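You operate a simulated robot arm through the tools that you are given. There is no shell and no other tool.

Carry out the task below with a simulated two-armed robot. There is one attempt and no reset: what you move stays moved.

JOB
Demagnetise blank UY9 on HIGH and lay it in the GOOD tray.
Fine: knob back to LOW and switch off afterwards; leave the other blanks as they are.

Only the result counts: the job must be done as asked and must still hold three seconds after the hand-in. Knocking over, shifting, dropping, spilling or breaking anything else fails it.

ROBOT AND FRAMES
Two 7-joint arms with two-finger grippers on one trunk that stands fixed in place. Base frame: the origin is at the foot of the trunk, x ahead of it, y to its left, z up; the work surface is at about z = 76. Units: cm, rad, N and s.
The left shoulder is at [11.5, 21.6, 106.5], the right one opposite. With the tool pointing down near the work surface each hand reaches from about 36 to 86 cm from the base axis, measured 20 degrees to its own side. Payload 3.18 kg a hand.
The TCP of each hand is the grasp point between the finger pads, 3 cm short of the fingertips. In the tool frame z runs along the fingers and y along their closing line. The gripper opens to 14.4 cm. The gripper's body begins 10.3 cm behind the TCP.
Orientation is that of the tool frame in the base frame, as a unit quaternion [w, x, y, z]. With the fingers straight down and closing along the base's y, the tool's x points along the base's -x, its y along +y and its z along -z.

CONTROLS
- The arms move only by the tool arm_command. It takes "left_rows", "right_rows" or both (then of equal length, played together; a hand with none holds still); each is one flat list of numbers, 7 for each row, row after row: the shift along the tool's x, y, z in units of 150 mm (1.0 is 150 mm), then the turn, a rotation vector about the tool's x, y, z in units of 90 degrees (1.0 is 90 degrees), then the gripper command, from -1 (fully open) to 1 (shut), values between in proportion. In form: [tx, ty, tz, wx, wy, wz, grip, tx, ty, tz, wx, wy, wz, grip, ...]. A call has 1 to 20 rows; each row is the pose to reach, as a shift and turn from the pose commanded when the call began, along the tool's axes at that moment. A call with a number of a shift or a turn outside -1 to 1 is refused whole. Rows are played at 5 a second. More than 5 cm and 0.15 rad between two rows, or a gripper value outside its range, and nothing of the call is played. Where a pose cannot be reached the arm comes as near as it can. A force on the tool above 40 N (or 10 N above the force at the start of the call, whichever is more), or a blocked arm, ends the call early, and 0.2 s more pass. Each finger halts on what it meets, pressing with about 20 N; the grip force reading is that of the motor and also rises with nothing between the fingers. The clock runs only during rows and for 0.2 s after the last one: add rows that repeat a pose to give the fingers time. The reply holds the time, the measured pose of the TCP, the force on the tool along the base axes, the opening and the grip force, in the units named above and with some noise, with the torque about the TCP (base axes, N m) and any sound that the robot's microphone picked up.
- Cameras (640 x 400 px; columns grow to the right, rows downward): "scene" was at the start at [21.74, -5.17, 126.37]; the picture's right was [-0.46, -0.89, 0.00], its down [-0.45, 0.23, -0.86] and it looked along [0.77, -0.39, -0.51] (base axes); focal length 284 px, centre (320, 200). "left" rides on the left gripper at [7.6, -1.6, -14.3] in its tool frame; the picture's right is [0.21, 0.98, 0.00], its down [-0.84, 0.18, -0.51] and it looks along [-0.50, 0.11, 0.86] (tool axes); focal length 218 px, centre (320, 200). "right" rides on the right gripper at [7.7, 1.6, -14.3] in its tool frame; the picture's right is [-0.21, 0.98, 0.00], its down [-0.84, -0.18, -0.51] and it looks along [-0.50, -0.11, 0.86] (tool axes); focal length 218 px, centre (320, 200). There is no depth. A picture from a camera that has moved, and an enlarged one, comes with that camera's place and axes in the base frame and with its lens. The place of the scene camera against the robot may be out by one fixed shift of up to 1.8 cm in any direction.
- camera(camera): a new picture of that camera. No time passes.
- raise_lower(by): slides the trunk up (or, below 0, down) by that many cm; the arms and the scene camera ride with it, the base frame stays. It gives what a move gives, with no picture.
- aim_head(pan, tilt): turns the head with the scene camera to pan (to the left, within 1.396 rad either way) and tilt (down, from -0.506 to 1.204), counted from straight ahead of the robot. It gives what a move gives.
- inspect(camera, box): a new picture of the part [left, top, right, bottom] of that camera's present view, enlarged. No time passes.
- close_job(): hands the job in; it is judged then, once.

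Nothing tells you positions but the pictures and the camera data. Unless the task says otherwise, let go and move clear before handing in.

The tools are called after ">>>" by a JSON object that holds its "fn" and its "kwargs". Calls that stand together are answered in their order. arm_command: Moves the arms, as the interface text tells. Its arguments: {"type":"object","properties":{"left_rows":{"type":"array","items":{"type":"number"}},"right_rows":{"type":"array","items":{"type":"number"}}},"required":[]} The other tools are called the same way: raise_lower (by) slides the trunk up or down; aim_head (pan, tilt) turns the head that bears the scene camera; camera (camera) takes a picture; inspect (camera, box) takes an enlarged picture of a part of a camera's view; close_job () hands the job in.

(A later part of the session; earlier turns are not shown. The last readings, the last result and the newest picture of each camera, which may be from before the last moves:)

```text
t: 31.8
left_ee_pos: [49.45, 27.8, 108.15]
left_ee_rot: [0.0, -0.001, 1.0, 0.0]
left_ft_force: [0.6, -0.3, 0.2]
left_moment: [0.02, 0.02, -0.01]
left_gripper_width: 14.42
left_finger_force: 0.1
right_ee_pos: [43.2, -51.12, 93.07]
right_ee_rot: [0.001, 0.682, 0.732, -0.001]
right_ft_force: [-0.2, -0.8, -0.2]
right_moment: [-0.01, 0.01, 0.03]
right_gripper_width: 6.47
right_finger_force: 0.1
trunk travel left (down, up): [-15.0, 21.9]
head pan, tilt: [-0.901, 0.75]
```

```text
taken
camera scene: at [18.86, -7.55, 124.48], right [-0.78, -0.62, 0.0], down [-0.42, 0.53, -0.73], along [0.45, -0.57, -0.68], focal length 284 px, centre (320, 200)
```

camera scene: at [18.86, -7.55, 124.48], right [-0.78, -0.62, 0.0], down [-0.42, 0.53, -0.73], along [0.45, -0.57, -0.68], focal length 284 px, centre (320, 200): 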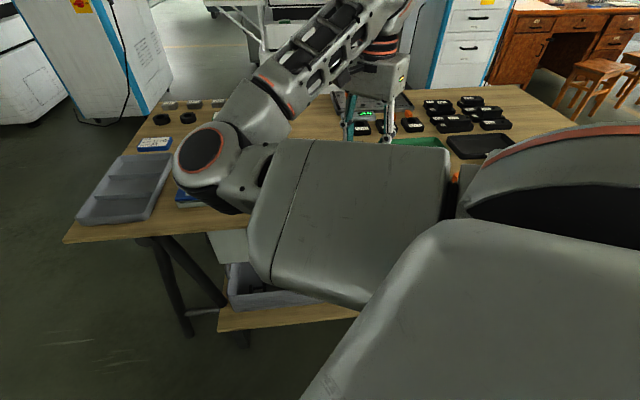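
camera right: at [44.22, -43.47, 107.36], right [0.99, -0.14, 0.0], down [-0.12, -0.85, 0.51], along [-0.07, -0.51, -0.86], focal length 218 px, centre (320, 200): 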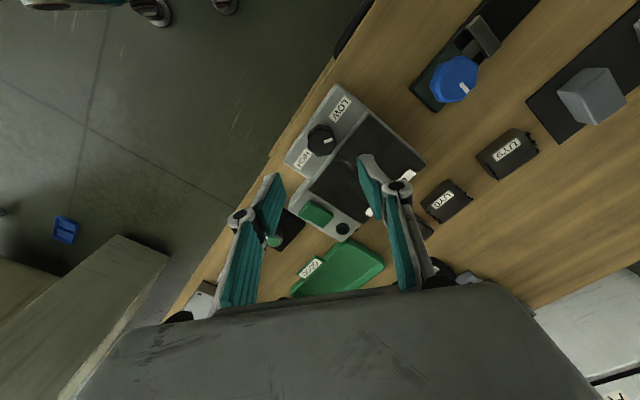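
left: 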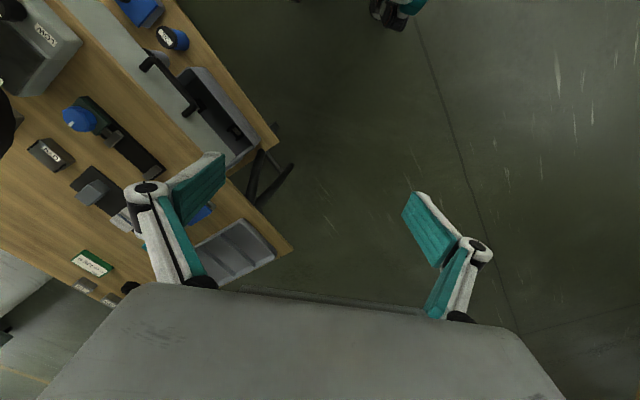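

I'm near the knob at yaw -86°. I'll zoom to measure the remaining offset precisely.

>>> {"fn": "inspect", "kwargs": {"camera": "right", "box": [280, 90, 380, 190]}}

```text
4.00 times, centred on (330, 140) of right
camera zoom: at [44.22, -43.47, 107.36], right [0.99, -0.14, 0.0], down [-0.12, -0.85, 0.51], along [-0.07, -0.51, -0.86], focal length 873 px, centre (280, 440)
```

zoom: 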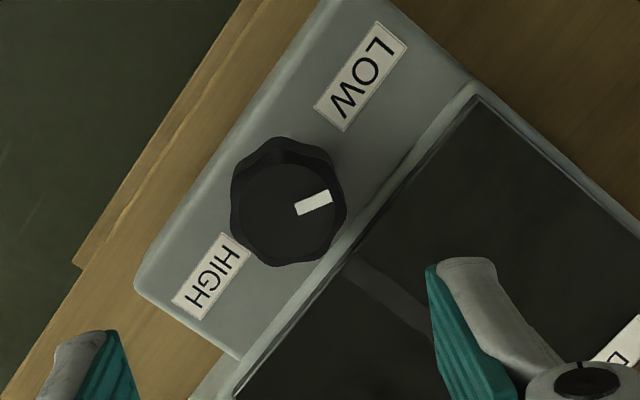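

Knob is at about +0.4, +0.2 cm in tool x/y from the TCP. I'll step down to z ≈ 87 with this correction and re-check.

>>> {"fn": "arm_command", "kwargs": {"right_rows": [0.008, 0.004, 0.1, 0, 0, 0, 0.1, 0.015, 0.008, 0.2, 0, 0, 0, 0.1, 0.022, 0.01, 0.3, 0, 0, 0, 0.1, 0.03, 0.013, 0.4, 0, 0, 0, 0.1, 0.03, 0.013, 0.4, 0, 0, 0, 0.1, 0.03, 0.013, 0.4, 0, 0, 0, 0.1, 0.03, 0.013, 0.4, 0, 0, 0, 0.1]}}

>>> {"fn": "inspect", "kwargs": {"camera": "right", "box": [260, 100, 400, 240]}}

```text
t: 33.4
left_ee_pos: [49.46, 27.7, 108.24]
left_ee_rot: [0.0, 0.0, 1.0, 0.0]
left_ft_force: [-0.7, 0.0, 0.2]
left_moment: [0.01, 0.01, -0.03]
left_gripper_width: 14.41
left_finger_force: 0.1
right_ee_pos: [43.13, -51.12, 86.78]
right_ee_rot: [-0.002, 0.687, 0.726, 0.001]
right_ft_force: [0.4, -0.6, -0.4]
right_moment: [0.02, 0.03, -0.05]
right_gripper_width: 6.49
right_finger_force: 0.0
trunk travel left (down, up): [-15.0, 21.9]
head pan, tilt: [-0.901, 0.75]
```

```text
2.86 times, centred on (330, 170) of right
camera zoom: at [44.1, -43.49, 101.17], right [0.99, -0.16, 0.0], down [-0.13, -0.85, 0.5], along [-0.08, -0.5, -0.86], focal length 624 px, centre (291, 286)
```

zoom: 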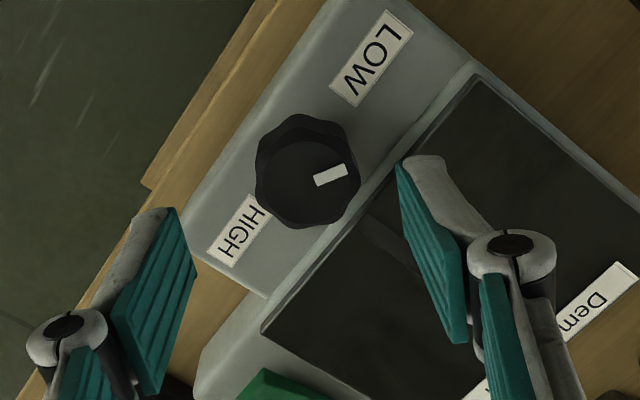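

The hand stays ~0.5 cm short of the commanded spot — a reach limit this close in. I'll raise the trunk by 10 cm (hand rides up), then lower the hand, which should relieve the joint.

>>> {"fn": "raise_lower", "kwargs": {"by": 10}}

>>> {"fn": "arm_command", "kwargs": {"right_rows": [0, 0, 0.13, 0, 0, 0, 0.1, 0, 0, 0.26, 0, 0, 0, 0.1, 0, 0, 0.39, 0, 0, 0, 0.1, 0, 0, 0.52, 0, 0, 0, 0.1, 0, 0, 0.6, 0, 0, 0, 0.1, 0, 0, 0.6, 0, 0, 0, 0.1, 0, 0, 0.6, 0, 0, 0, 0.1, 0, 0, 0.6, 0, 0, 0, 0.1]}}

>>> {"fn": "camera", "kwargs": {"camera": "scene"}}

```text
t: 34.7
left_ee_pos: [49.64, 27.68, 118.15]
left_ee_rot: [-0.001, -0.001, 1.0, 0.0]
left_ft_force: [0.3, 0.3, 1.1]
left_moment: [-0.01, 0.06, 0.0]
left_gripper_width: 14.38
left_finger_force: 0.1
right_ee_pos: [44.92, -50.57, 99.63]
right_ee_rot: [0.017, 0.688, 0.723, 0.058]
right_ft_force: [1.2, 3.7, 4.5]
right_moment: [-0.4, 0.18, -0.01]
right_gripper_width: 6.48
right_finger_force: 0.0
trunk travel left (down, up): [-25.0, 11.9]
head pan, tilt: [-0.901, 0.75]
```

```text
t: 35.1
left_ee_pos: [49.53, 27.72, 118.24]
left_ee_rot: [0.0, 0.0, 1.0, 0.0]
left_ft_force: [0.1, 0.0, 0.0]
left_moment: [0.0, 0.0, 0.0]
left_gripper_width: 14.4
left_finger_force: 0.0
right_ee_pos: [45.69, -51.02, 100.32]
right_ee_rot: [0.037, 0.69, 0.72, 0.069]
right_ft_force: [0.6, -1.0, -0.1]
right_moment: [-0.01, 0.01, 0.03]
right_gripper_width: 6.47
right_finger_force: 0.2
trunk travel left (down, up): [-25.0, 11.9]
head pan, tilt: [-0.901, 0.75]
stopped in row 1 (right hand): the arm was blocked; the commanded pose is now the measured one
```

```text
taken
camera scene: at [10.68, -7.57, 135.2], right [-0.78, -0.62, 0.0], down [-0.42, 0.53, -0.73], along [0.45, -0.57, -0.68], focal length 284 px, centre (320, 200)
```

scene: 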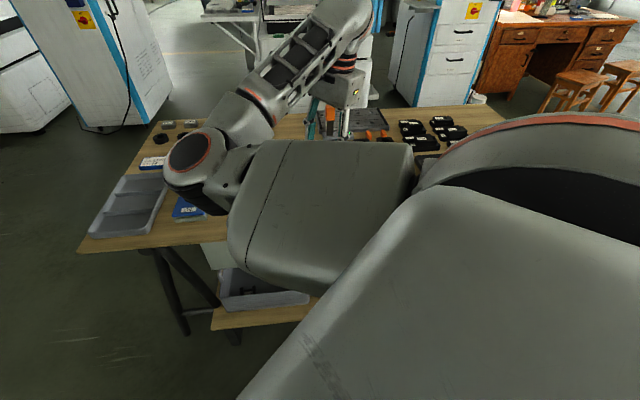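

The trunk's rise also moved the shoulders ~8 cm back; the hand is now about (45.7, -51, 100). I'll let it settle with a small move outward and see whether it frees up.

>>> {"fn": "arm_command", "kwargs": {"right_rows": [-0.05, 0, 0, 0, 0, 0, 0.1, -0.1, 0, 0, 0, 0, 0, 0.1, -0.15, 0, 0, 0, 0, 0, 0.1, -0.2, 0, 0, 0, 0, 0, 0.1, -0.2, 0, 0, 0, 0, 0, 0.1, -0.2, 0, 0, 0, 0, 0, 0.1]}}

>>> {"fn": "camera", "kwargs": {"camera": "right"}}

```text
t: 36.5
left_ee_pos: [49.52, 27.66, 118.19]
left_ee_rot: [0.0, -0.001, 1.0, 0.0]
left_ft_force: [0.5, 0.2, 0.2]
left_moment: [0.0, 0.02, 0.01]
left_gripper_width: 14.37
left_finger_force: 0.0
right_ee_pos: [45.83, -53.71, 99.8]
right_ee_rot: [0.034, 0.687, 0.723, 0.068]
right_ft_force: [-0.3, -0.2, 0.1]
right_moment: [-0.01, -0.01, -0.02]
right_gripper_width: 6.46
right_finger_force: 0.2
trunk travel left (down, up): [-25.0, 11.9]
head pan, tilt: [-0.901, 0.75]
```

```text
taken
camera right: at [44.9, -46.66, 114.54], right [0.98, -0.16, 0.13], down [-0.2, -0.87, 0.44], along [0.04, -0.46, -0.89], focal length 218 px, centre (320, 200)
```

right: 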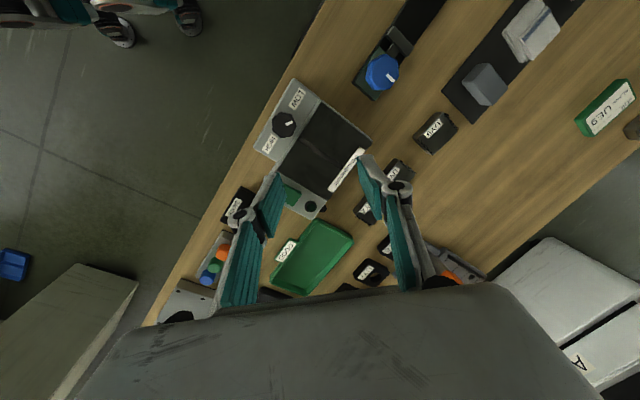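

It moved freely. Now I'll straighten the tool to vertical and come down over the knob's neighbourhood to see if this posture has room.

>>> {"fn": "arm_command", "kwargs": {"right_rows": [0.009, -0.037, 0.117, 0.019, -0.006, 0, 0.1, 0.018, -0.073, 0.233, 0.037, -0.011, 0, 0.1, 0.027, -0.11, 0.35, 0.056, -0.017, 0, 0.1, 0.036, -0.146, 0.466, 0.074, -0.022, 0, 0.1, 0.045, -0.183, 0.583, 0.093, -0.028, -0.001, 0.1, 0.045, -0.183, 0.583, 0.093, -0.028, -0.001, 0.1, 0.045, -0.183, 0.583, 0.093, -0.028, -0.001, 0.1, 0.045, -0.183, 0.583, 0.093, -0.028, -0.001, 0.1]}}

```text
t: 37.7
left_ee_pos: [49.47, 27.75, 118.24]
left_ee_rot: [0.001, 0.0, 1.0, 0.0]
left_ft_force: [0.4, 0.6, -0.4]
left_moment: [0.01, -0.03, 0.01]
left_gripper_width: 14.41
left_finger_force: 0.1
right_ee_pos: [46.98, -54.45, 97.48]
right_ee_rot: [0.061, 0.703, 0.706, 0.06]
right_ft_force: [0.6, 0.4, -0.2]
right_moment: [-0.02, -0.01, 0.0]
right_gripper_width: 6.49
right_finger_force: 0.0
trunk travel left (down, up): [-25.0, 11.9]
head pan, tilt: [-0.901, 0.75]
stopped in row 6 (right hand): the arm was blocked; the commanded pose is now the measured one
```

Raising the trunk made it worse (the hand can't get lower relative to the shoulder), so lowering it should help. I'll bring the trunk back down and check the hand.

>>> {"fn": "raise_lower", "kwargs": {"by": -8}}

>>> {"fn": "camera", "kwargs": {"camera": "right"}}

```text
t: 38.9
left_ee_pos: [49.3, 27.7, 110.44]
left_ee_rot: [0.002, 0.0, 1.0, 0.0]
left_ft_force: [-1.0, 0.0, 0.7]
left_moment: [0.0, -0.05, 0.0]
left_gripper_width: 14.41
left_finger_force: 0.1
right_ee_pos: [47.0, -54.04, 89.24]
right_ee_rot: [0.058, 0.701, 0.709, 0.061]
right_ft_force: [0.2, 0.5, 0.7]
right_moment: [-0.01, -0.05, -0.01]
right_gripper_width: 6.47
right_finger_force: 0.1
trunk travel left (down, up): [-17.0, 19.9]
head pan, tilt: [-0.901, 0.75]
```

```text
taken
camera right: at [46.03, -46.47, 103.68], right [0.97, -0.2, 0.16], down [-0.25, -0.85, 0.47], along [0.04, -0.49, -0.87], focal length 218 px, centre (320, 200)
```

right: 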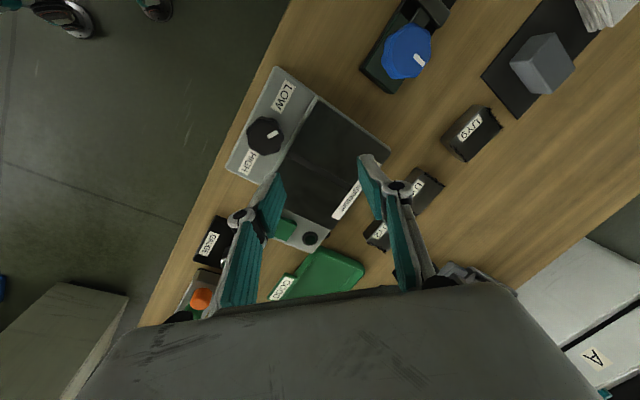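

Hand is at (47, -54, 89) with a slight tilt. I'll lift it ~7 cm and straighten, then lower the trunk further.

>>> {"fn": "arm_command", "kwargs": {"right_rows": [0, 0.02, -0.115, 0.027, 0, -0.006, 0.1, 0.001, 0.039, -0.23, 0.054, 0, -0.013, 0.1, 0.001, 0.059, -0.346, 0.08, 0, -0.02, 0.1, 0.002, 0.078, -0.461, 0.107, 0, -0.026, 0.1, 0.002, 0.078, -0.461, 0.107, 0, -0.026, 0.1, 0.002, 0.078, -0.461, 0.107, 0, -0.026, 0.1, 0.002, 0.078, -0.461, 0.107, 0, -0.026, 0.1]}}

>>> {"fn": "raise_lower", "kwargs": {"by": -6}}

```text
t: 40.5
left_ee_pos: [49.44, 27.65, 110.31]
left_ee_rot: [0.0, -0.001, 1.0, 0.0]
left_ft_force: [0.3, 0.6, -1.0]
left_moment: [0.0, 0.0, -0.06]
left_gripper_width: 14.41
left_finger_force: 0.0
right_ee_pos: [47.09, -54.03, 96.01]
right_ee_rot: [-0.002, 0.687, 0.726, -0.001]
right_ft_force: [0.1, 0.2, 0.6]
right_moment: [-0.01, -0.01, 0.01]
right_gripper_width: 6.48
right_finger_force: 0.1
trunk travel left (down, up): [-17.0, 19.9]
head pan, tilt: [-0.901, 0.75]
```

```text
t: 41.5
left_ee_pos: [49.34, 27.67, 104.5]
left_ee_rot: [0.002, 0.0, 1.0, -0.001]
left_ft_force: [0.0, 0.0, 0.3]
left_moment: [0.03, -0.08, -0.01]
left_gripper_width: 14.41
left_finger_force: 0.1
right_ee_pos: [47.11, -53.96, 90.47]
right_ee_rot: [0.0, 0.688, 0.725, -0.001]
right_ft_force: [0.4, 0.1, 1.1]
right_moment: [0.0, -0.06, 0.03]
right_gripper_width: 6.47
right_finger_force: 0.0
trunk travel left (down, up): [-11.0, 25.9]
head pan, tilt: [-0.901, 0.75]
```

Now the pose tracks exactly. I'll move over the knob at z ≈ 90.

>>> {"fn": "arm_command", "kwargs": {"right_rows": [0.057, -0.059, 0.007, 0, 0, 0, 0.1, 0.113, -0.118, 0.015, 0, 0, 0, 0.1, 0.17, -0.176, 0.022, 0, 0, 0, 0.1, 0.226, -0.235, 0.03, 0, 0, 0, 0.1, 0.226, -0.235, 0.03, 0, 0, 0, 0.1, 0.226, -0.235, 0.03, 0, 0, 0, 0.1, 0.226, -0.235, 0.03, 0, 0, 0, 0.1]}}

>>> {"fn": "inspect", "kwargs": {"camera": "right", "box": [260, 80, 400, 220]}}

>>> {"fn": "camera", "kwargs": {"camera": "scene"}}

```text
t: 43.1
left_ee_pos: [49.43, 27.8, 104.14]
left_ee_rot: [0.0, -0.001, 1.0, 0.0]
left_ft_force: [-0.1, -0.6, 0.3]
left_moment: [0.01, -0.02, 0.0]
left_gripper_width: 14.38
left_finger_force: 0.2
right_ee_pos: [42.85, -51.77, 89.91]
right_ee_rot: [0.0, 0.699, 0.715, -0.005]
right_ft_force: [1.1, 0.5, 0.7]
right_moment: [0.01, 0.01, 0.04]
right_gripper_width: 6.47
right_finger_force: 0.1
trunk travel left (down, up): [-11.0, 25.9]
head pan, tilt: [-0.901, 0.75]
```

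```text
2.86 times, centred on (330, 150) of right
camera zoom: at [44.2, -43.96, 104.06], right [0.98, -0.18, 0.0], down [-0.16, -0.84, 0.51], along [-0.1, -0.5, -0.86], focal length 624 px, centre (291, 343)
```

zoom: 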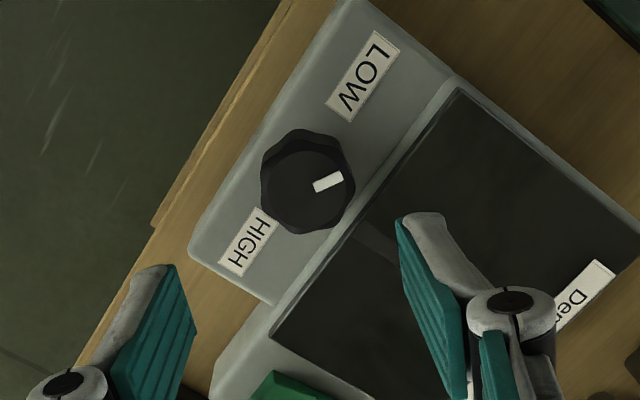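

```text
taken
camera scene: at [23.25, -7.55, 119.65], right [-0.78, -0.62, 0.0], down [-0.42, 0.53, -0.73], along [0.45, -0.57, -0.68], focal length 284 px, centre (320, 200)
```

scene: 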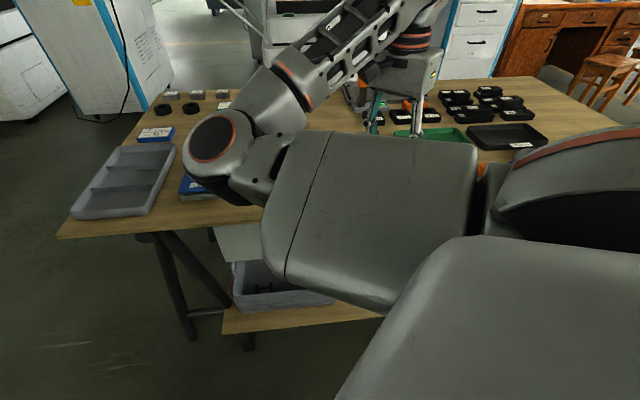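

The hand again stops ~1 cm short towards the robot (the upper arm is at its inward limit). A small 6° tilt of the tool (fingertips leaning toward the robot) lets the TCP reach the knob while the wrist stays out; trying that.

>>> {"fn": "arm_command", "kwargs": {"right_rows": [0, 0, 0, 0, 0.034, 0, 0.1, 0, 0, 0, 0, 0.067, 0, 0.1, 0, 0, 0, 0, 0.067, 0, 0.1, 0, 0, 0, 0, 0.067, 0, 0.1, 0, 0, 0, 0, 0.067, 0, 0.1]}}

>>> {"fn": "inspect", "kwargs": {"camera": "right", "box": [260, 80, 400, 220]}}

```text
t: 44.3
left_ee_pos: [49.46, 27.76, 104.23]
left_ee_rot: [0.0, -0.002, 1.0, 0.001]
left_ft_force: [0.6, -0.5, -0.3]
left_moment: [-0.01, -0.01, 0.03]
left_gripper_width: 14.41
left_finger_force: 0.1
right_ee_pos: [42.99, -51.98, 90.51]
right_ee_rot: [-0.024, 0.694, 0.72, 0.005]
right_ft_force: [-0.1, 0.4, 0.6]
right_moment: [-0.02, 0.02, 0.0]
right_gripper_width: 6.49
right_finger_force: 0.2
trunk travel left (down, up): [-11.0, 25.9]
head pan, tilt: [-0.901, 0.75]
```

```text
2.86 times, centred on (330, 150) of right
camera zoom: at [44.49, -45.02, 105.16], right [0.98, -0.17, -0.03], down [-0.14, -0.87, 0.48], along [-0.11, -0.47, -0.88], focal length 624 px, centre (291, 343)
```

zoom: 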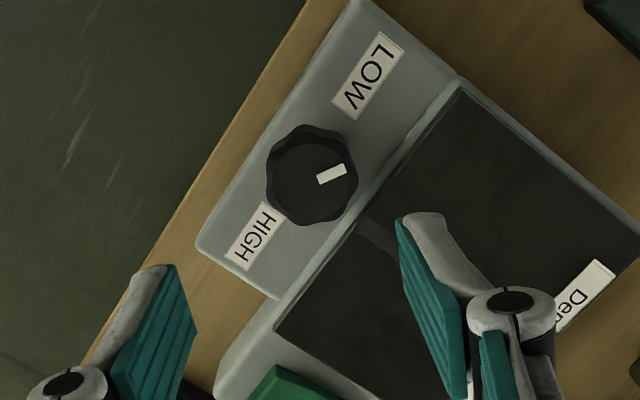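

That made it worse — it's the wrist bend that is limited. I'll try the opposite tilt (fingertips leaning outward).

>>> {"fn": "arm_command", "kwargs": {"right_rows": [0, 0, 0, 0, -0.06, 0, 0.1, 0, 0, 0, 0, -0.12, 0, 0.1, 0, 0, 0, 0, -0.16, 0, 0.1, 0, 0, 0, 0, -0.16, 0, 0.1, 0, 0, 0, 0, -0.16, 0, 0.1, 0, 0, 0, 0, -0.16, 0, 0.1]}}

>>> {"fn": "inspect", "kwargs": {"camera": "right", "box": [260, 80, 400, 220]}}

```text
t: 45.7
left_ee_pos: [49.49, 27.72, 104.29]
left_ee_rot: [0.001, -0.001, 1.0, 0.0]
left_ft_force: [-0.9, 0.3, -0.7]
left_moment: [-0.01, 0.0, 0.01]
left_gripper_width: 14.4
left_finger_force: 0.1
right_ee_pos: [43.39, -51.02, 89.63]
right_ee_rot: [0.052, 0.689, 0.721, -0.055]
right_ft_force: [0.0, 0.0, -0.5]
right_moment: [0.0, 0.02, -0.02]
right_gripper_width: 6.47
right_finger_force: 0.0
trunk travel left (down, up): [-11.0, 25.9]
head pan, tilt: [-0.901, 0.75]
```

```text
2.86 times, centred on (330, 150) of right
camera zoom: at [44.41, -41.33, 102.78], right [0.99, -0.16, 0.03], down [-0.14, -0.76, 0.63], along [-0.08, -0.62, -0.78], focal length 624 px, centre (291, 343)
```

zoom: 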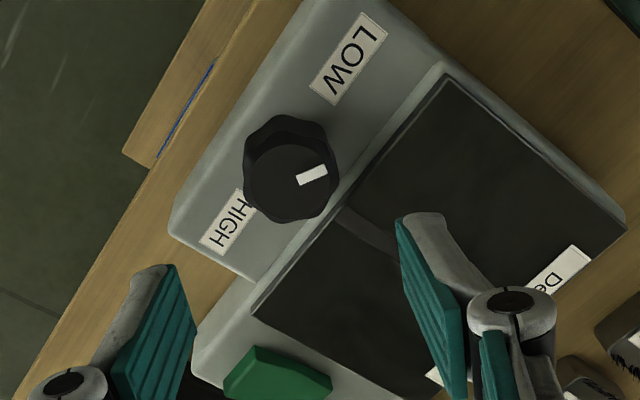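

Tilting outward lets the TCP reach (43.4, -51.0); lower down the wrist limit should ease. I'll lower to z ≈ 85 while straightening and check the result.

>>> {"fn": "arm_command", "kwargs": {"right_rows": [0.017, 0.001, 0.11, 0, 0.01, 0, 0.1, 0.034, 0.002, 0.22, 0, 0.04, 0, 0.1, 0.05, 0.003, 0.33, 0, 0.07, 0, 0.1, 0.05, 0.003, 0.33, 0, 0.093, 0, 0.1, 0.05, 0.003, 0.33, 0, 0.093, 0, 0.1, 0.05, 0.003, 0.33, 0, 0.093, 0, 0.1, 0.05, 0.003, 0.33, 0, 0.093, 0, 0.1]}}

>>> {"fn": "inspect", "kwargs": {"camera": "right", "box": [260, 80, 400, 220]}}

```text
t: 47.3
left_ee_pos: [49.51, 27.66, 104.3]
left_ee_rot: [0.0, -0.001, 1.0, 0.0]
left_ft_force: [0.4, -0.1, -0.7]
left_moment: [0.01, 0.0, 0.02]
left_gripper_width: 14.38
left_finger_force: 0.1
right_ee_pos: [43.21, -51.41, 85.13]
right_ee_rot: [0.004, 0.692, 0.722, -0.007]
right_ft_force: [0.2, 0.4, 1.0]
right_moment: [0.01, -0.02, 0.02]
right_gripper_width: 6.47
right_finger_force: 0.0
trunk travel left (down, up): [-11.0, 25.9]
head pan, tilt: [-0.901, 0.75]
```

```text
2.86 times, centred on (330, 150) of right
camera zoom: at [44.45, -43.55, 99.18], right [0.99, -0.17, 0.0], down [-0.14, -0.84, 0.52], along [-0.09, -0.51, -0.85], focal length 624 px, centre (291, 343)
```

zoom: 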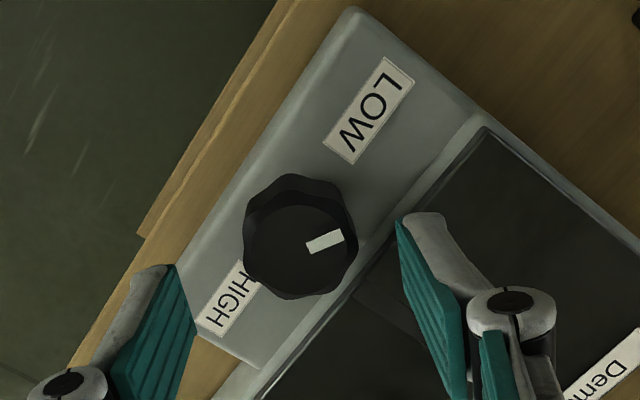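

Close: only ~0.6 cm short. I'll raise the trunk 3 cm and lower the hand to the gripping height, which should remove the rest.

>>> {"fn": "raise_lower", "kwargs": {"by": 3}}

>>> {"fn": "arm_command", "kwargs": {"right_rows": [0, 0, 0.07, 0, 0, 0, 0.1, 0, 0, 0.14, 0, 0, 0, 0.1, 0, 0, 0.2, 0, 0, 0, 0.1, 0, 0, 0.25, 0, 0, 0, 0.1, 0, 0, 0.25, 0, 0, 0, 0.1, 0, 0, 0.25, 0, 0, 0, 0.1, 0, 0, 0.25, 0, 0, 0, 0.1]}}

>>> {"fn": "inspect", "kwargs": {"camera": "right", "box": [260, 80, 400, 220]}}

```text
t: 48.0
left_ee_pos: [49.68, 27.63, 107.02]
left_ee_rot: [-0.003, -0.002, 1.0, 0.0]
left_ft_force: [0.8, 0.2, -1.0]
left_moment: [-0.02, 0.07, 0.02]
left_gripper_width: 14.4
left_finger_force: 0.1
right_ee_pos: [43.28, -51.27, 87.49]
right_ee_rot: [-0.004, 0.694, 0.72, -0.002]
right_ft_force: [0.4, -0.3, -0.4]
right_moment: [0.0, 0.05, -0.01]
right_gripper_width: 6.47
right_finger_force: 0.1
trunk travel left (down, up): [-14.0, 22.9]
head pan, tilt: [-0.901, 0.75]
```

```text
t: 49.6
left_ee_pos: [49.54, 27.71, 107.18]
left_ee_rot: [0.0, -0.001, 1.0, 0.0]
left_ft_force: [0.3, 0.8, 0.0]
left_moment: [0.02, -0.02, 0.0]
left_gripper_width: 14.41
left_finger_force: 0.0
right_ee_pos: [43.04, -51.43, 83.92]
right_ee_rot: [-0.001, 0.694, 0.72, -0.002]
right_ft_force: [-0.5, -0.7, -0.2]
right_moment: [-0.01, -0.05, -0.02]
right_gripper_width: 6.47
right_finger_force: 0.1
trunk travel left (down, up): [-14.0, 22.9]
head pan, tilt: [-0.901, 0.75]
```

```text
2.86 times, centred on (330, 150) of right
camera zoom: at [44.33, -43.71, 98.19], right [0.98, -0.17, -0.01], down [-0.15, -0.85, 0.51], along [-0.09, -0.5, -0.86], focal length 624 px, centre (291, 343)
```

zoom: 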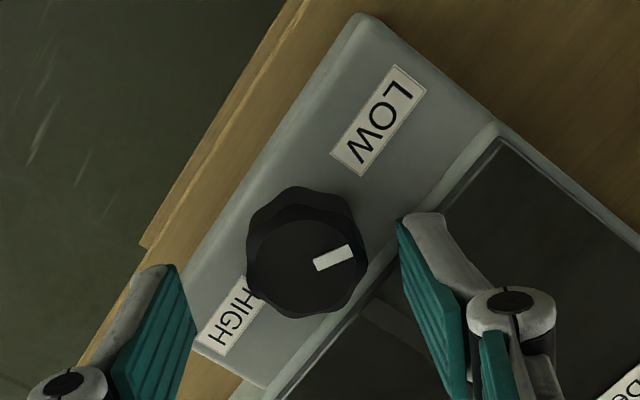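

Still 0.6 cm off in y; I'll command that explicit shift at this height and see whether it responds.

>>> {"fn": "arm_command", "kwargs": {"right_rows": [0.02, 0.015, 0, 0, 0, 0, 0.1, 0.041, 0.029, 0, 0, 0, 0, 0.1, 0.041, 0.029, 0, 0, 0, 0, 0.1, 0.041, 0.029, 0, 0, 0, 0, 0.1, 0.041, 0.029, 0, 0, 0, 0, 0.1]}}

>>> {"fn": "inspect", "kwargs": {"camera": "right", "box": [260, 80, 400, 220]}}

```text
t: 50.9
left_ee_pos: [49.38, 27.69, 107.25]
left_ee_rot: [0.0, -0.001, 1.0, 0.001]
left_ft_force: [0.5, -0.2, -0.1]
left_moment: [0.01, -0.01, -0.03]
left_gripper_width: 14.38
left_finger_force: 0.1
right_ee_pos: [43.14, -51.27, 84.03]
right_ee_rot: [0.001, 0.699, 0.715, -0.005]
right_ft_force: [0.1, 0.9, -0.5]
right_moment: [-0.02, 0.01, -0.01]
right_gripper_width: 6.46
right_finger_force: 0.1
trunk travel left (down, up): [-14.0, 22.9]
head pan, tilt: [-0.901, 0.75]
```

```text
2.86 times, centred on (330, 150) of right
camera zoom: at [44.54, -43.58, 98.29], right [0.98, -0.19, 0.0], down [-0.16, -0.84, 0.52], along [-0.1, -0.51, -0.86], focal length 624 px, centre (291, 343)
```

zoom: 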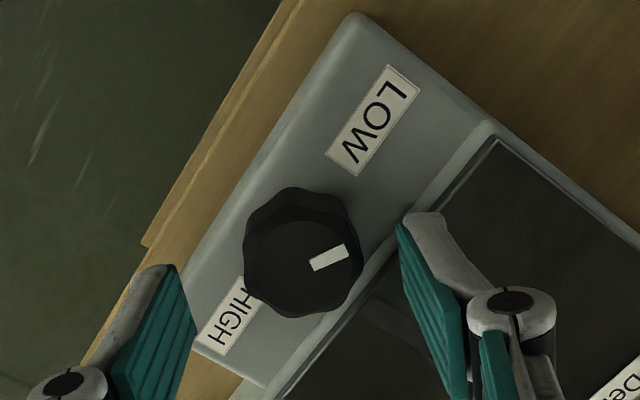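

Only the knob sits at this reach limit. I'll accept a small outward tilt (~5.5°) to bring the TCP onto the knob.

>>> {"fn": "arm_command", "kwargs": {"right_rows": [0.005, 0, 0, 0, -0.03, 0, 0.1, 0.01, 0, 0, 0, -0.061, 0, 0.1, 0.01, 0, 0, 0, -0.061, 0, 0.1, 0.01, 0, 0, 0, -0.061, 0, 0.1, 0.01, 0, 0, 0, -0.061, 0, 0.1]}}

>>> {"fn": "inspect", "kwargs": {"camera": "right", "box": [260, 80, 400, 220]}}

```text
t: 52.0
left_ee_pos: [49.46, 27.66, 107.07]
left_ee_rot: [0.001, -0.002, 1.0, 0.0]
left_ft_force: [-0.2, -0.4, -0.4]
left_moment: [0.01, 0.02, 0.0]
left_gripper_width: 14.39
left_finger_force: 0.0
right_ee_pos: [42.02, -51.84, 83.37]
right_ee_rot: [0.023, 0.715, 0.698, -0.03]
right_ft_force: [2.7, 5.2, 11.0]
right_moment: [0.19, -0.56, 0.23]
right_gripper_width: 6.82
right_finger_force: 2.5
trunk travel left (down, up): [-14.0, 22.9]
head pan, tilt: [-0.901, 0.75]
```

```text
2.86 times, centred on (330, 150) of right
camera zoom: at [43.89, -43.21, 97.08], right [0.97, -0.23, 0.01], down [-0.19, -0.8, 0.57], along [-0.13, -0.56, -0.82], focal length 624 px, centre (291, 343)
```

zoom: 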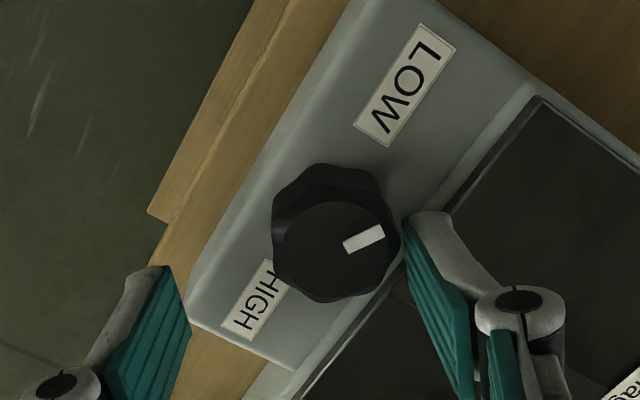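

There is contact (force 11 N, a finger against the knob): the arm drifted sideways instead. I'll lift straight up at once and check that nothing moved.

>>> {"fn": "arm_command", "kwargs": {"right_rows": [0, 0, -0.1, 0, 0, 0, 0.1, 0, 0, -0.2, 0, 0, 0, 0.1, 0, 0, -0.3, 0, 0, 0, 0.1, 0, 0, -0.3, 0, 0, 0, 0.1]}}

>>> {"fn": "camera", "kwargs": {"camera": "right"}}

>>> {"fn": "camera", "kwargs": {"camera": "scene"}}

```text
t: 53.2
left_ee_pos: [49.44, 27.67, 107.31]
left_ee_rot: [0.0, -0.002, 1.0, 0.0]
left_ft_force: [-0.9, 0.5, 0.6]
left_moment: [-0.01, 0.03, -0.02]
left_gripper_width: 14.39
left_finger_force: 0.0
right_ee_pos: [42.5, -52.14, 89.23]
right_ee_rot: [0.042, 0.709, 0.702, -0.048]
right_ft_force: [-0.5, -0.7, 0.7]
right_moment: [0.0, -0.02, -0.01]
right_gripper_width: 6.49
right_finger_force: 0.1
trunk travel left (down, up): [-14.0, 22.9]
head pan, tilt: [-0.901, 0.75]
stopped in row 4 (right hand): the arm was blocked; the commanded pose is now the measured one
```

```text
taken
camera right: at [44.13, -42.74, 102.35], right [0.98, -0.22, 0.02], down [-0.18, -0.77, 0.61], along [-0.12, -0.6, -0.79], focal length 218 px, centre (320, 200)
```

right: 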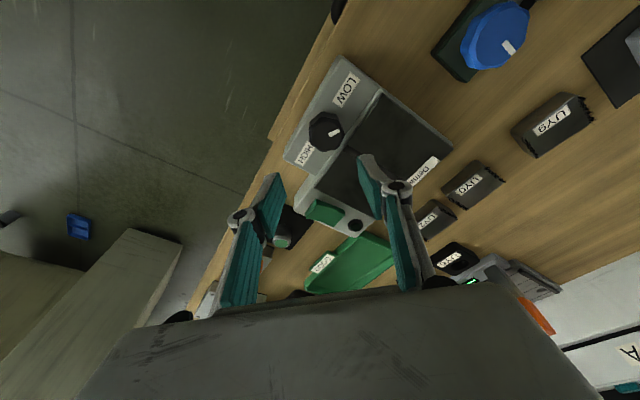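

```text
taken
camera scene: at [19.91, -7.58, 123.32], right [-0.78, -0.62, 0.0], down [-0.42, 0.53, -0.73], along [0.45, -0.57, -0.68], focal length 284 px, centre (320, 200)
```

scene: 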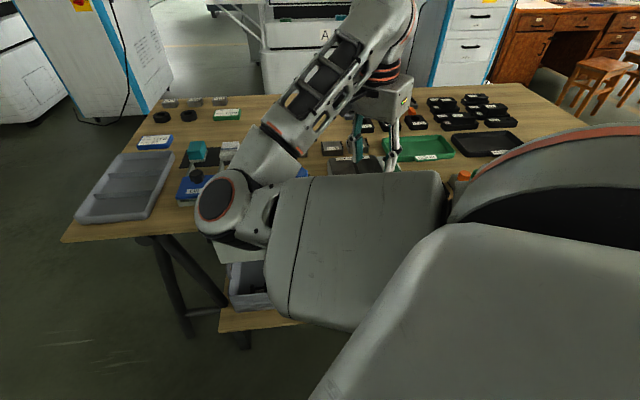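

The elbow has sagged low, which forces the wrist past its bend limit. I'll move to free air farther out, then "pump" the elbow up by tilting the tool inward against the wrist limit and back, watching the elbow in the scene view.

>>> {"fn": "arm_command", "kwargs": {"right_rows": [-0.1, 0.08, -0.17, 0, 0.01, 0, 0.1, -0.2, 0.16, -0.34, 0, 0.03, 0, 0.1, -0.3, 0.24, -0.5, 0, 0.05, 0, 0.1, -0.4, 0.33, -0.6, 0, 0.075, 0, 0.1, -0.4, 0.33, -0.6, 0, 0.075, 0, 0.1, -0.4, 0.33, -0.6, 0, 0.075, 0, 0.1, -0.4, 0.33, -0.6, 0, 0.075, 0, 0.1]}}

>>> {"fn": "camera", "kwargs": {"camera": "scene"}}

```text
t: 54.9
left_ee_pos: [49.42, 27.63, 107.2]
left_ee_rot: [0.0, 0.0, 1.0, 0.0]
left_ft_force: [-0.4, 0.5, -1.0]
left_moment: [0.01, 0.02, -0.03]
left_gripper_width: 14.38
left_finger_force: 0.1
right_ee_pos: [47.63, -56.55, 98.64]
right_ee_rot: [0.0, 0.708, 0.706, -0.005]
right_ft_force: [-0.5, 0.5, -0.1]
right_moment: [0.02, 0.01, -0.02]
right_gripper_width: 6.47
right_finger_force: 0.0
trunk travel left (down, up): [-14.0, 22.9]
head pan, tilt: [-0.901, 0.75]
```

```text
taken
camera scene: at [19.94, -7.56, 123.31], right [-0.78, -0.62, 0.0], down [-0.42, 0.53, -0.73], along [0.45, -0.57, -0.68], focal length 284 px, centre (320, 200)
```

scene: 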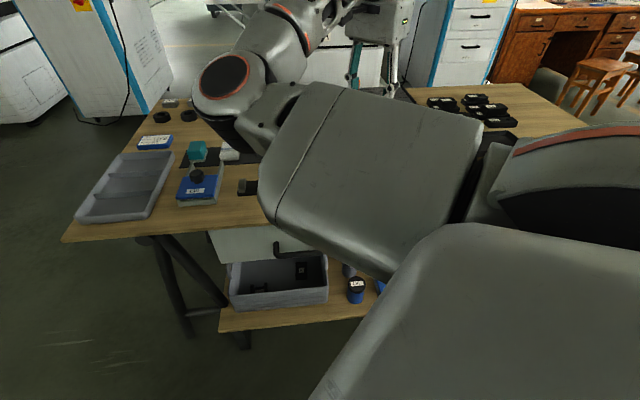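

The elbow follows hand height. Now the inward tilt "pump" here in free air: tilt +25°, hold, and look.

>>> {"fn": "arm_command", "kwargs": {"right_rows": [0, 0, 0, 0, 0.05, 0, 0.1, 0, 0, 0, 0, 0.1, 0, 0.1, 0, 0, 0, 0, 0.15, 0, 0.1, 0, 0, 0, 0, 0.2, 0, 0.1, 0, 0, 0, 0, 0.25, 0, 0.1, 0, 0, 0, 0, 0.28, 0, 0.1, 0, 0, 0, 0, 0.28, 0, 0.1, 0, 0, 0, 0, 0.28, 0, 0.1, 0, 0, 0, 0, 0.28, 0, 0.1, 0, 0, 0, 0, 0.28, 0, 0.1, 0, 0, 0, 0, 0.28, 0, 0.1]}}

>>> {"fn": "camera", "kwargs": {"camera": "scene"}}

```text
t: 56.1
left_ee_pos: [49.47, 27.79, 107.4]
left_ee_rot: [0.001, -0.001, 1.0, 0.0]
left_ft_force: [-0.5, -0.2, 0.7]
left_moment: [-0.01, 0.02, -0.02]
left_gripper_width: 14.42
left_finger_force: 0.0
right_ee_pos: [45.7, -57.39, 93.83]
right_ee_rot: [-0.184, 0.711, 0.676, 0.064]
right_ft_force: [-0.3, -1.7, 0.5]
right_moment: [-0.04, 0.01, 0.0]
right_gripper_width: 6.47
right_finger_force: 0.1
trunk travel left (down, up): [-14.0, 22.9]
head pan, tilt: [-0.901, 0.75]
stopped in row 6 (right hand): the arm was blocked; the commanded pose is now the measured one
```

```text
taken
camera scene: at [19.92, -7.54, 123.32], right [-0.78, -0.62, 0.0], down [-0.42, 0.53, -0.73], along [0.45, -0.57, -0.68], focal length 284 px, centre (320, 200)
```

scene: 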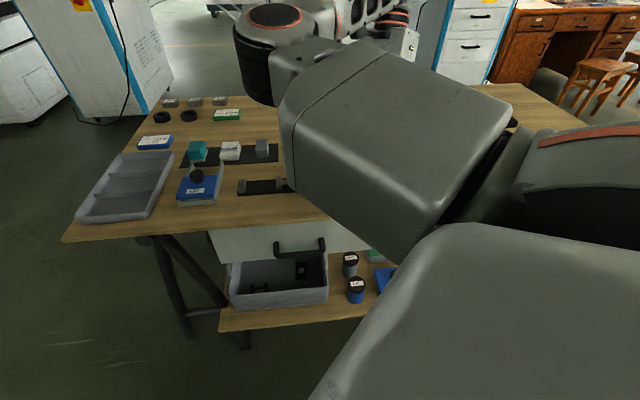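

That raised the elbow clearly. Now I'll straighten to vertical again and see how much of the lift remains.

>>> {"fn": "arm_command", "kwargs": {"right_rows": [0, 0, 0, -0.025, -0.058, -0.022, 0.1, 0, 0, 0, -0.05, -0.115, -0.044, 0.1, 0, 0, 0, -0.075, -0.173, -0.066, 0.1, 0, 0, 0, -0.099, -0.23, -0.087, 0.1, 0, 0, 0, -0.099, -0.23, -0.087, 0.1, 0, 0, 0, -0.099, -0.23, -0.087, 0.1, 0, 0, 0, -0.099, -0.23, -0.087, 0.1]}}

>>> {"fn": "camera", "kwargs": {"camera": "scene"}}

```text
t: 57.7
left_ee_pos: [49.46, 27.71, 107.27]
left_ee_rot: [0.0, -0.001, 1.0, 0.0]
left_ft_force: [-0.6, -0.6, -0.6]
left_moment: [0.0, -0.02, 0.02]
left_gripper_width: 14.39
left_finger_force: 0.1
right_ee_pos: [45.84, -57.42, 93.8]
right_ee_rot: [0.001, 0.675, 0.738, -0.002]
right_ft_force: [-0.6, 0.3, -0.2]
right_moment: [-0.02, 0.02, 0.01]
right_gripper_width: 6.49
right_finger_force: 0.1
trunk travel left (down, up): [-14.0, 22.9]
head pan, tilt: [-0.901, 0.75]
```

```text
taken
camera scene: at [19.93, -7.55, 123.32], right [-0.78, -0.62, 0.0], down [-0.42, 0.53, -0.73], along [0.45, -0.57, -0.68], focal length 284 px, centre (320, 200)
```

scene: 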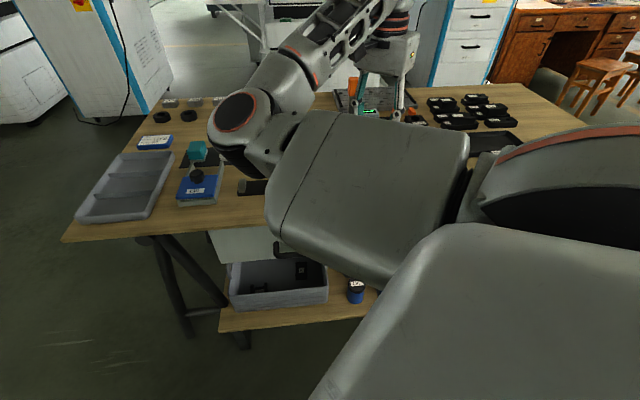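

Some lift remains. I'll repeat the pump a couple of times.

>>> {"fn": "arm_command", "kwargs": {"right_rows": [0, 0, 0, 0, 0.08, 0, 0.1, 0, 0, 0, 0, 0.16, 0, 0.1, 0, 0, 0, 0, 0.24, 0, 0.1, 0, 0, 0, 0, 0.32, 0, 0.1, 0, 0, 0, 0, 0.38, 0, 0.1, 0, 0, 0, 0, 0.38, 0, 0.1, 0, 0, 0, 0, 0.38, 0, 0.1, 0, 0, 0, 0, 0.38, 0, 0.1, 0, 0, 0, 0, 0.38, 0, 0.1]}}

>>> {"fn": "camera", "kwargs": {"camera": "scene"}}

```text
t: 59.7
left_ee_pos: [49.42, 27.79, 107.22]
left_ee_rot: [0.0, -0.001, 1.0, 0.0]
left_ft_force: [0.5, 0.7, 0.1]
left_moment: [0.01, 0.02, -0.01]
left_gripper_width: 14.41
left_finger_force: 0.2
right_ee_pos: [45.94, -57.39, 93.78]
right_ee_rot: [-0.216, 0.645, 0.706, 0.198]
right_ft_force: [0.0, 0.6, -0.1]
right_moment: [-0.01, 0.0, -0.01]
right_gripper_width: 6.48
right_finger_force: 0.1
trunk travel left (down, up): [-14.0, 22.9]
head pan, tilt: [-0.901, 0.75]
```

```text
taken
camera scene: at [19.93, -7.55, 123.32], right [-0.78, -0.62, 0.0], down [-0.42, 0.53, -0.73], along [0.45, -0.57, -0.68], focal length 284 px, centre (320, 200)
```

scene: 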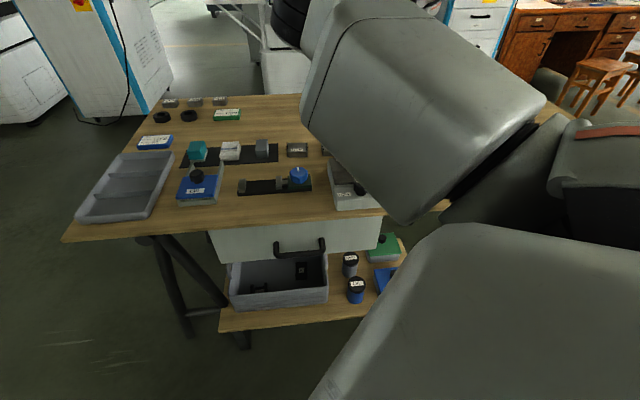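

The elbow is now well up and the tilt was fully reached. Straightening back to vertical.

>>> {"fn": "arm_command", "kwargs": {"right_rows": [0, 0, 0, 0, -0.08, 0, 0.1, 0, 0, 0, 0, -0.16, 0, 0.1, 0, 0, 0, 0, -0.24, 0, 0.1, 0, 0, 0, 0, -0.32, 0, 0.1, 0, 0, 0, 0, -0.38, 0, 0.1, 0, 0, 0, 0, -0.38, 0, 0.1, 0, 0, 0, 0, -0.38, 0, 0.1]}}

>>> {"fn": "camera", "kwargs": {"camera": "scene"}}

```text
t: 61.3
left_ee_pos: [49.41, 27.64, 107.26]
left_ee_rot: [-0.001, -0.001, 1.0, 0.0]
left_ft_force: [0.4, 0.6, 0.4]
left_moment: [0.02, 0.0, -0.02]
left_gripper_width: 14.37
left_finger_force: 0.1
right_ee_pos: [45.92, -57.26, 93.87]
right_ee_rot: [0.002, 0.675, 0.738, -0.001]
right_ft_force: [-0.1, -0.4, 0.8]
right_moment: [0.0, 0.01, 0.03]
right_gripper_width: 6.48
right_finger_force: 0.1
trunk travel left (down, up): [-14.0, 22.9]
head pan, tilt: [-0.901, 0.75]
```

```text
taken
camera scene: at [19.94, -7.55, 123.31], right [-0.78, -0.62, 0.0], down [-0.42, 0.53, -0.73], along [0.45, -0.57, -0.68], focal length 284 px, centre (320, 200)
```

scene: 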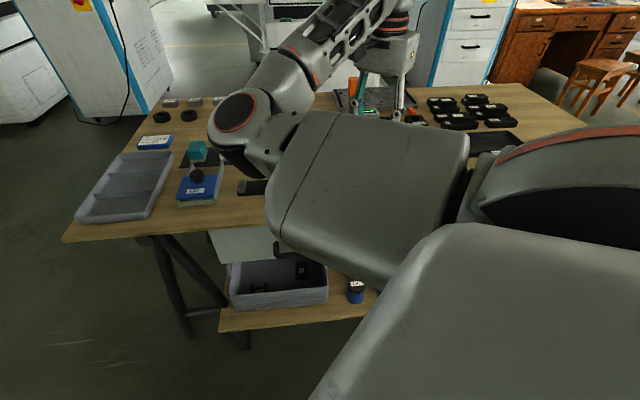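

The posture is evidently recomputed from the pose itself, not path-dependent. A higher trunk gave better reach in the plane, so I'll try +4 cm over the initial height.

>>> {"fn": "raise_lower", "kwargs": {"by": 5}}

>>> {"fn": "arm_command", "kwargs": {"right_rows": [0.1, -0.04, 0.12, 0, 0, 0, 0.1, 0.2, -0.08, 0.24, 0, 0, 0, 0.1, 0.3, -0.12, 0.36, 0, 0, 0, 0.1, 0.4, -0.16, 0.48, 0, 0, 0, 0.1, 0.44, -0.18, 0.55, 0, 0, 0, 0.1, 0.44, -0.18, 0.55, 0, 0, 0, 0.1, 0.44, -0.18, 0.55, 0, 0, 0, 0.1, 0.44, -0.18, 0.55, 0, 0, 0, 0.1]}}

>>> {"fn": "camera", "kwargs": {"camera": "scene"}}

```text
t: 62.2
left_ee_pos: [49.61, 27.77, 112.05]
left_ee_rot: [-0.001, -0.001, 1.0, 0.0]
left_ft_force: [0.6, 0.3, 0.0]
left_moment: [0.02, 0.05, -0.01]
left_gripper_width: 14.38
left_finger_force: 0.1
right_ee_pos: [45.98, -57.24, 98.76]
right_ee_rot: [0.0, 0.675, 0.738, -0.002]
right_ft_force: [0.4, -1.3, -0.3]
right_moment: [0.0, 0.04, -0.03]
right_gripper_width: 6.49
right_finger_force: 0.0
trunk travel left (down, up): [-19.0, 17.9]
head pan, tilt: [-0.901, 0.75]
```

```text
t: 64.0
left_ee_pos: [49.51, 27.69, 112.22]
left_ee_rot: [-0.001, -0.001, 1.0, -0.001]
left_ft_force: [-0.6, 1.0, -0.4]
left_moment: [-0.01, 0.01, 0.01]
left_gripper_width: 14.37
left_finger_force: 0.0
right_ee_pos: [42.18, -51.46, 90.62]
right_ee_rot: [0.001, 0.681, 0.733, 0.002]
right_ft_force: [0.2, 0.6, 0.1]
right_moment: [-0.02, 0.0, -0.02]
right_gripper_width: 6.47
right_finger_force: 0.1
trunk travel left (down, up): [-19.0, 17.9]
head pan, tilt: [-0.901, 0.75]
```

```text
taken
camera scene: at [14.93, -7.55, 128.93], right [-0.78, -0.62, 0.0], down [-0.42, 0.53, -0.73], along [0.45, -0.57, -0.68], focal length 284 px, centre (320, 200)
```

scene: 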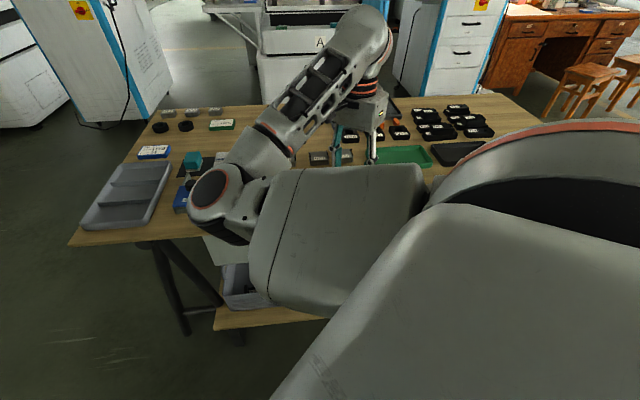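

Again ~0.5 cm short of the commanded point. I'll over-command by 1 cm here in free air to see whether it responds.

>>> {"fn": "arm_command", "kwargs": {"right_rows": [0.05, 0.05, 0, 0, 0, 0, 0.1, 0.1, 0.1, 0, 0, 0, 0, 0.1, 0.1, 0.1, 0, 0, 0, 0, 0.1, 0.1, 0.1, 0, 0, 0, 0, 0.1, 0.1, 0.1, 0, 0, 0, 0, 0.1, 0.1, 0.1, 0, 0, 0, 0, 0.1]}}

>>> {"fn": "arm_command", "kwargs": {"right_rows": [0, 0, 0.1, 0, 0, 0, 0.1, 0, 0, 0.2, 0, 0, 0, 0.1, 0, 0, 0.2, 0, 0, 0, 0.1, 0, 0, 0.2, 0, 0, 0, 0.1]}}

```text
t: 65.4
left_ee_pos: [49.39, 27.64, 112.28]
left_ee_rot: [0.0, -0.001, 1.0, 0.0]
left_ft_force: [-0.2, 0.4, 0.5]
left_moment: [0.0, -0.02, 0.0]
left_gripper_width: 14.41
left_finger_force: 0.1
right_ee_pos: [42.91, -51.46, 90.93]
right_ee_rot: [0.006, 0.695, 0.719, 0.0]
right_ft_force: [1.8, -0.5, 0.3]
right_moment: [0.03, -0.03, 0.0]
right_gripper_width: 6.51
right_finger_force: 0.0
trunk travel left (down, up): [-19.0, 17.9]
head pan, tilt: [-0.901, 0.75]
```

```text
t: 66.6
left_ee_pos: [49.52, 27.72, 112.33]
left_ee_rot: [0.0, -0.001, 1.0, 0.0]
left_ft_force: [0.5, 0.5, -0.1]
left_moment: [0.02, 0.0, -0.01]
left_gripper_width: 14.41
left_finger_force: 0.1
right_ee_pos: [44.25, -51.99, 90.97]
right_ee_rot: [0.039, 0.697, 0.716, 0.018]
right_ft_force: [-0.6, 0.4, -0.2]
right_moment: [-0.01, 0.01, 0.01]
right_gripper_width: 6.48
right_finger_force: 0.1
trunk travel left (down, up): [-19.0, 17.9]
head pan, tilt: [-0.901, 0.75]
stopped in row 4 (right hand): the arm was blocked; the commanded pose is now the measured one
```

Moving down is "blocked" and slides outward instead, as if something physical interferes. I'll pan the head to look at both arms' elbows.

>>> {"fn": "aim_head", "kwargs": {"pan": -0.3, "tilt": 0.9}}

>>> {"fn": "camera", "kwargs": {"camera": "scene"}}

>>> {"fn": "aim_head", "kwargs": {"pan": -0.9, "tilt": 1.2}}

>>> {"fn": "camera", "kwargs": {"camera": "scene"}}

```text
t: 67.6
left_ee_pos: [49.38, 27.72, 112.27]
left_ee_rot: [0.0, -0.001, 1.0, 0.0]
left_ft_force: [-0.3, 0.4, 0.1]
left_moment: [-0.02, 0.02, 0.02]
left_gripper_width: 14.39
left_finger_force: 0.2
right_ee_pos: [44.38, -52.03, 90.84]
right_ee_rot: [0.039, 0.697, 0.716, 0.018]
right_ft_force: [-0.3, 1.1, 0.2]
right_moment: [-0.01, 0.02, 0.0]
right_gripper_width: 6.48
right_finger_force: 0.0
trunk travel left (down, up): [-19.0, 17.9]
head pan, tilt: [-0.3, 0.901]
```

```text
taken
camera scene: at [17.0, -3.3, 127.74], right [-0.3, -0.96, 0.0], down [-0.75, 0.23, -0.62], along [0.59, -0.18, -0.78], focal length 284 px, centre (320, 200)
```

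scene: 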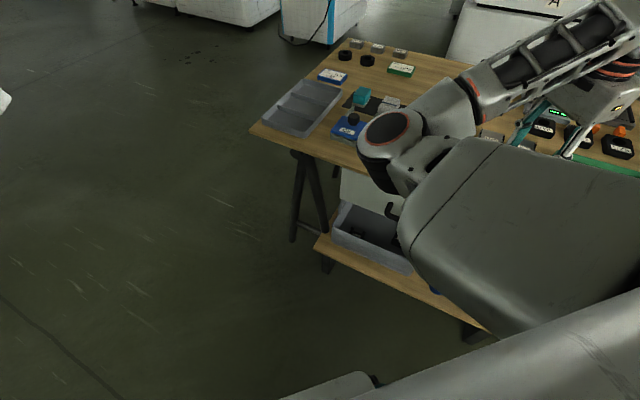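

```text
t: 68.6
left_ee_pos: [49.51, 27.58, 112.31]
left_ee_rot: [0.0, -0.001, 1.0, -0.001]
left_ft_force: [-0.6, -0.3, 0.1]
left_moment: [0.01, 0.01, 0.01]
left_gripper_width: 14.39
left_finger_force: 0.1
right_ee_pos: [44.27, -52.08, 90.85]
right_ee_rot: [0.038, 0.697, 0.716, 0.018]
right_ft_force: [0.4, 0.3, -0.3]
right_moment: [-0.04, 0.0, 0.0]
right_gripper_width: 6.48
right_finger_force: 0.0
trunk travel left (down, up): [-19.0, 17.9]
head pan, tilt: [-0.901, 1.201]
```

```text
taken
camera scene: at [13.26, -5.44, 125.76], right [-0.78, -0.62, 0.0], down [-0.58, 0.73, -0.36], along [0.23, -0.28, -0.93], focal length 284 px, centre (320, 200)
```

scene: 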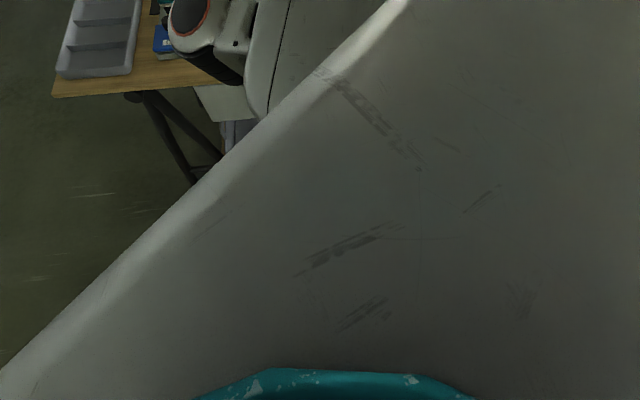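

The upper arm is at its inward/lower limit in this elbow-inside posture. With the strong inward tilt the elbow went up and everything was free, so I'll go back to that posture and approach the knob from there. First return to the earlier spot and trunk height.

>>> {"fn": "arm_command", "kwargs": {"right_rows": [-0.07, 0.02, -0.08, 0.013, -0.005, 0, 0.1, -0.14, 0.04, -0.16, 0.027, -0.01, 0, 0.1, -0.21, 0.06, -0.24, 0.04, -0.014, 0, 0.1, -0.28, 0.08, -0.32, 0.053, -0.019, 0, 0.1, -0.36, 0.1, -0.45, 0.053, -0.019, 0, 0.1, -0.36, 0.1, -0.45, 0.053, -0.019, 0, 0.1, -0.36, 0.1, -0.45, 0.053, -0.019, 0, 0.1]}}

>>> {"fn": "raise_lower", "kwargs": {"by": -5}}

>>> {"fn": "aim_head", "kwargs": {"pan": -0.9, "tilt": 0.75}}

```text
t: 70.2
left_ee_pos: [49.37, 27.67, 112.22]
left_ee_rot: [0.0, 0.0, 1.0, 0.0]
left_ft_force: [-0.7, 0.0, -0.9]
left_moment: [0.02, 0.0, -0.01]
left_gripper_width: 14.41
left_finger_force: 0.0
right_ee_pos: [45.51, -56.77, 97.44]
right_ee_rot: [0.015, 0.694, 0.719, -0.024]
right_ft_force: [0.2, 0.1, -0.6]
right_moment: [-0.02, 0.0, -0.01]
right_gripper_width: 6.51
right_finger_force: 0.1
trunk travel left (down, up): [-19.0, 17.9]
head pan, tilt: [-0.901, 1.201]
```

```text
t: 71.2
left_ee_pos: [49.15, 27.7, 107.36]
left_ee_rot: [0.002, -0.001, 1.0, 0.001]
left_ft_force: [-1.1, -0.5, 0.9]
left_moment: [0.01, -0.09, 0.01]
left_gripper_width: 14.41
left_finger_force: 0.0
right_ee_pos: [45.47, -56.76, 92.69]
right_ee_rot: [0.018, 0.694, 0.719, -0.022]
right_ft_force: [-0.6, 0.3, 1.1]
right_moment: [-0.04, -0.05, 0.01]
right_gripper_width: 6.47
right_finger_force: 0.1
trunk travel left (down, up): [-14.0, 22.9]
head pan, tilt: [-0.901, 1.201]
```

```text
t: 72.0
left_ee_pos: [49.33, 27.73, 107.12]
left_ee_rot: [0.0, -0.001, 1.0, 0.0]
left_ft_force: [-0.1, 0.4, 0.9]
left_moment: [-0.01, -0.02, 0.01]
left_gripper_width: 14.39
left_finger_force: 0.1
right_ee_pos: [45.57, -56.86, 92.42]
right_ee_rot: [0.015, 0.694, 0.72, -0.025]
right_ft_force: [-0.6, 0.8, -0.5]
right_moment: [0.03, 0.03, 0.03]
right_gripper_width: 6.47
right_finger_force: 0.1
trunk travel left (down, up): [-14.0, 22.9]
head pan, tilt: [-0.901, 0.75]
```

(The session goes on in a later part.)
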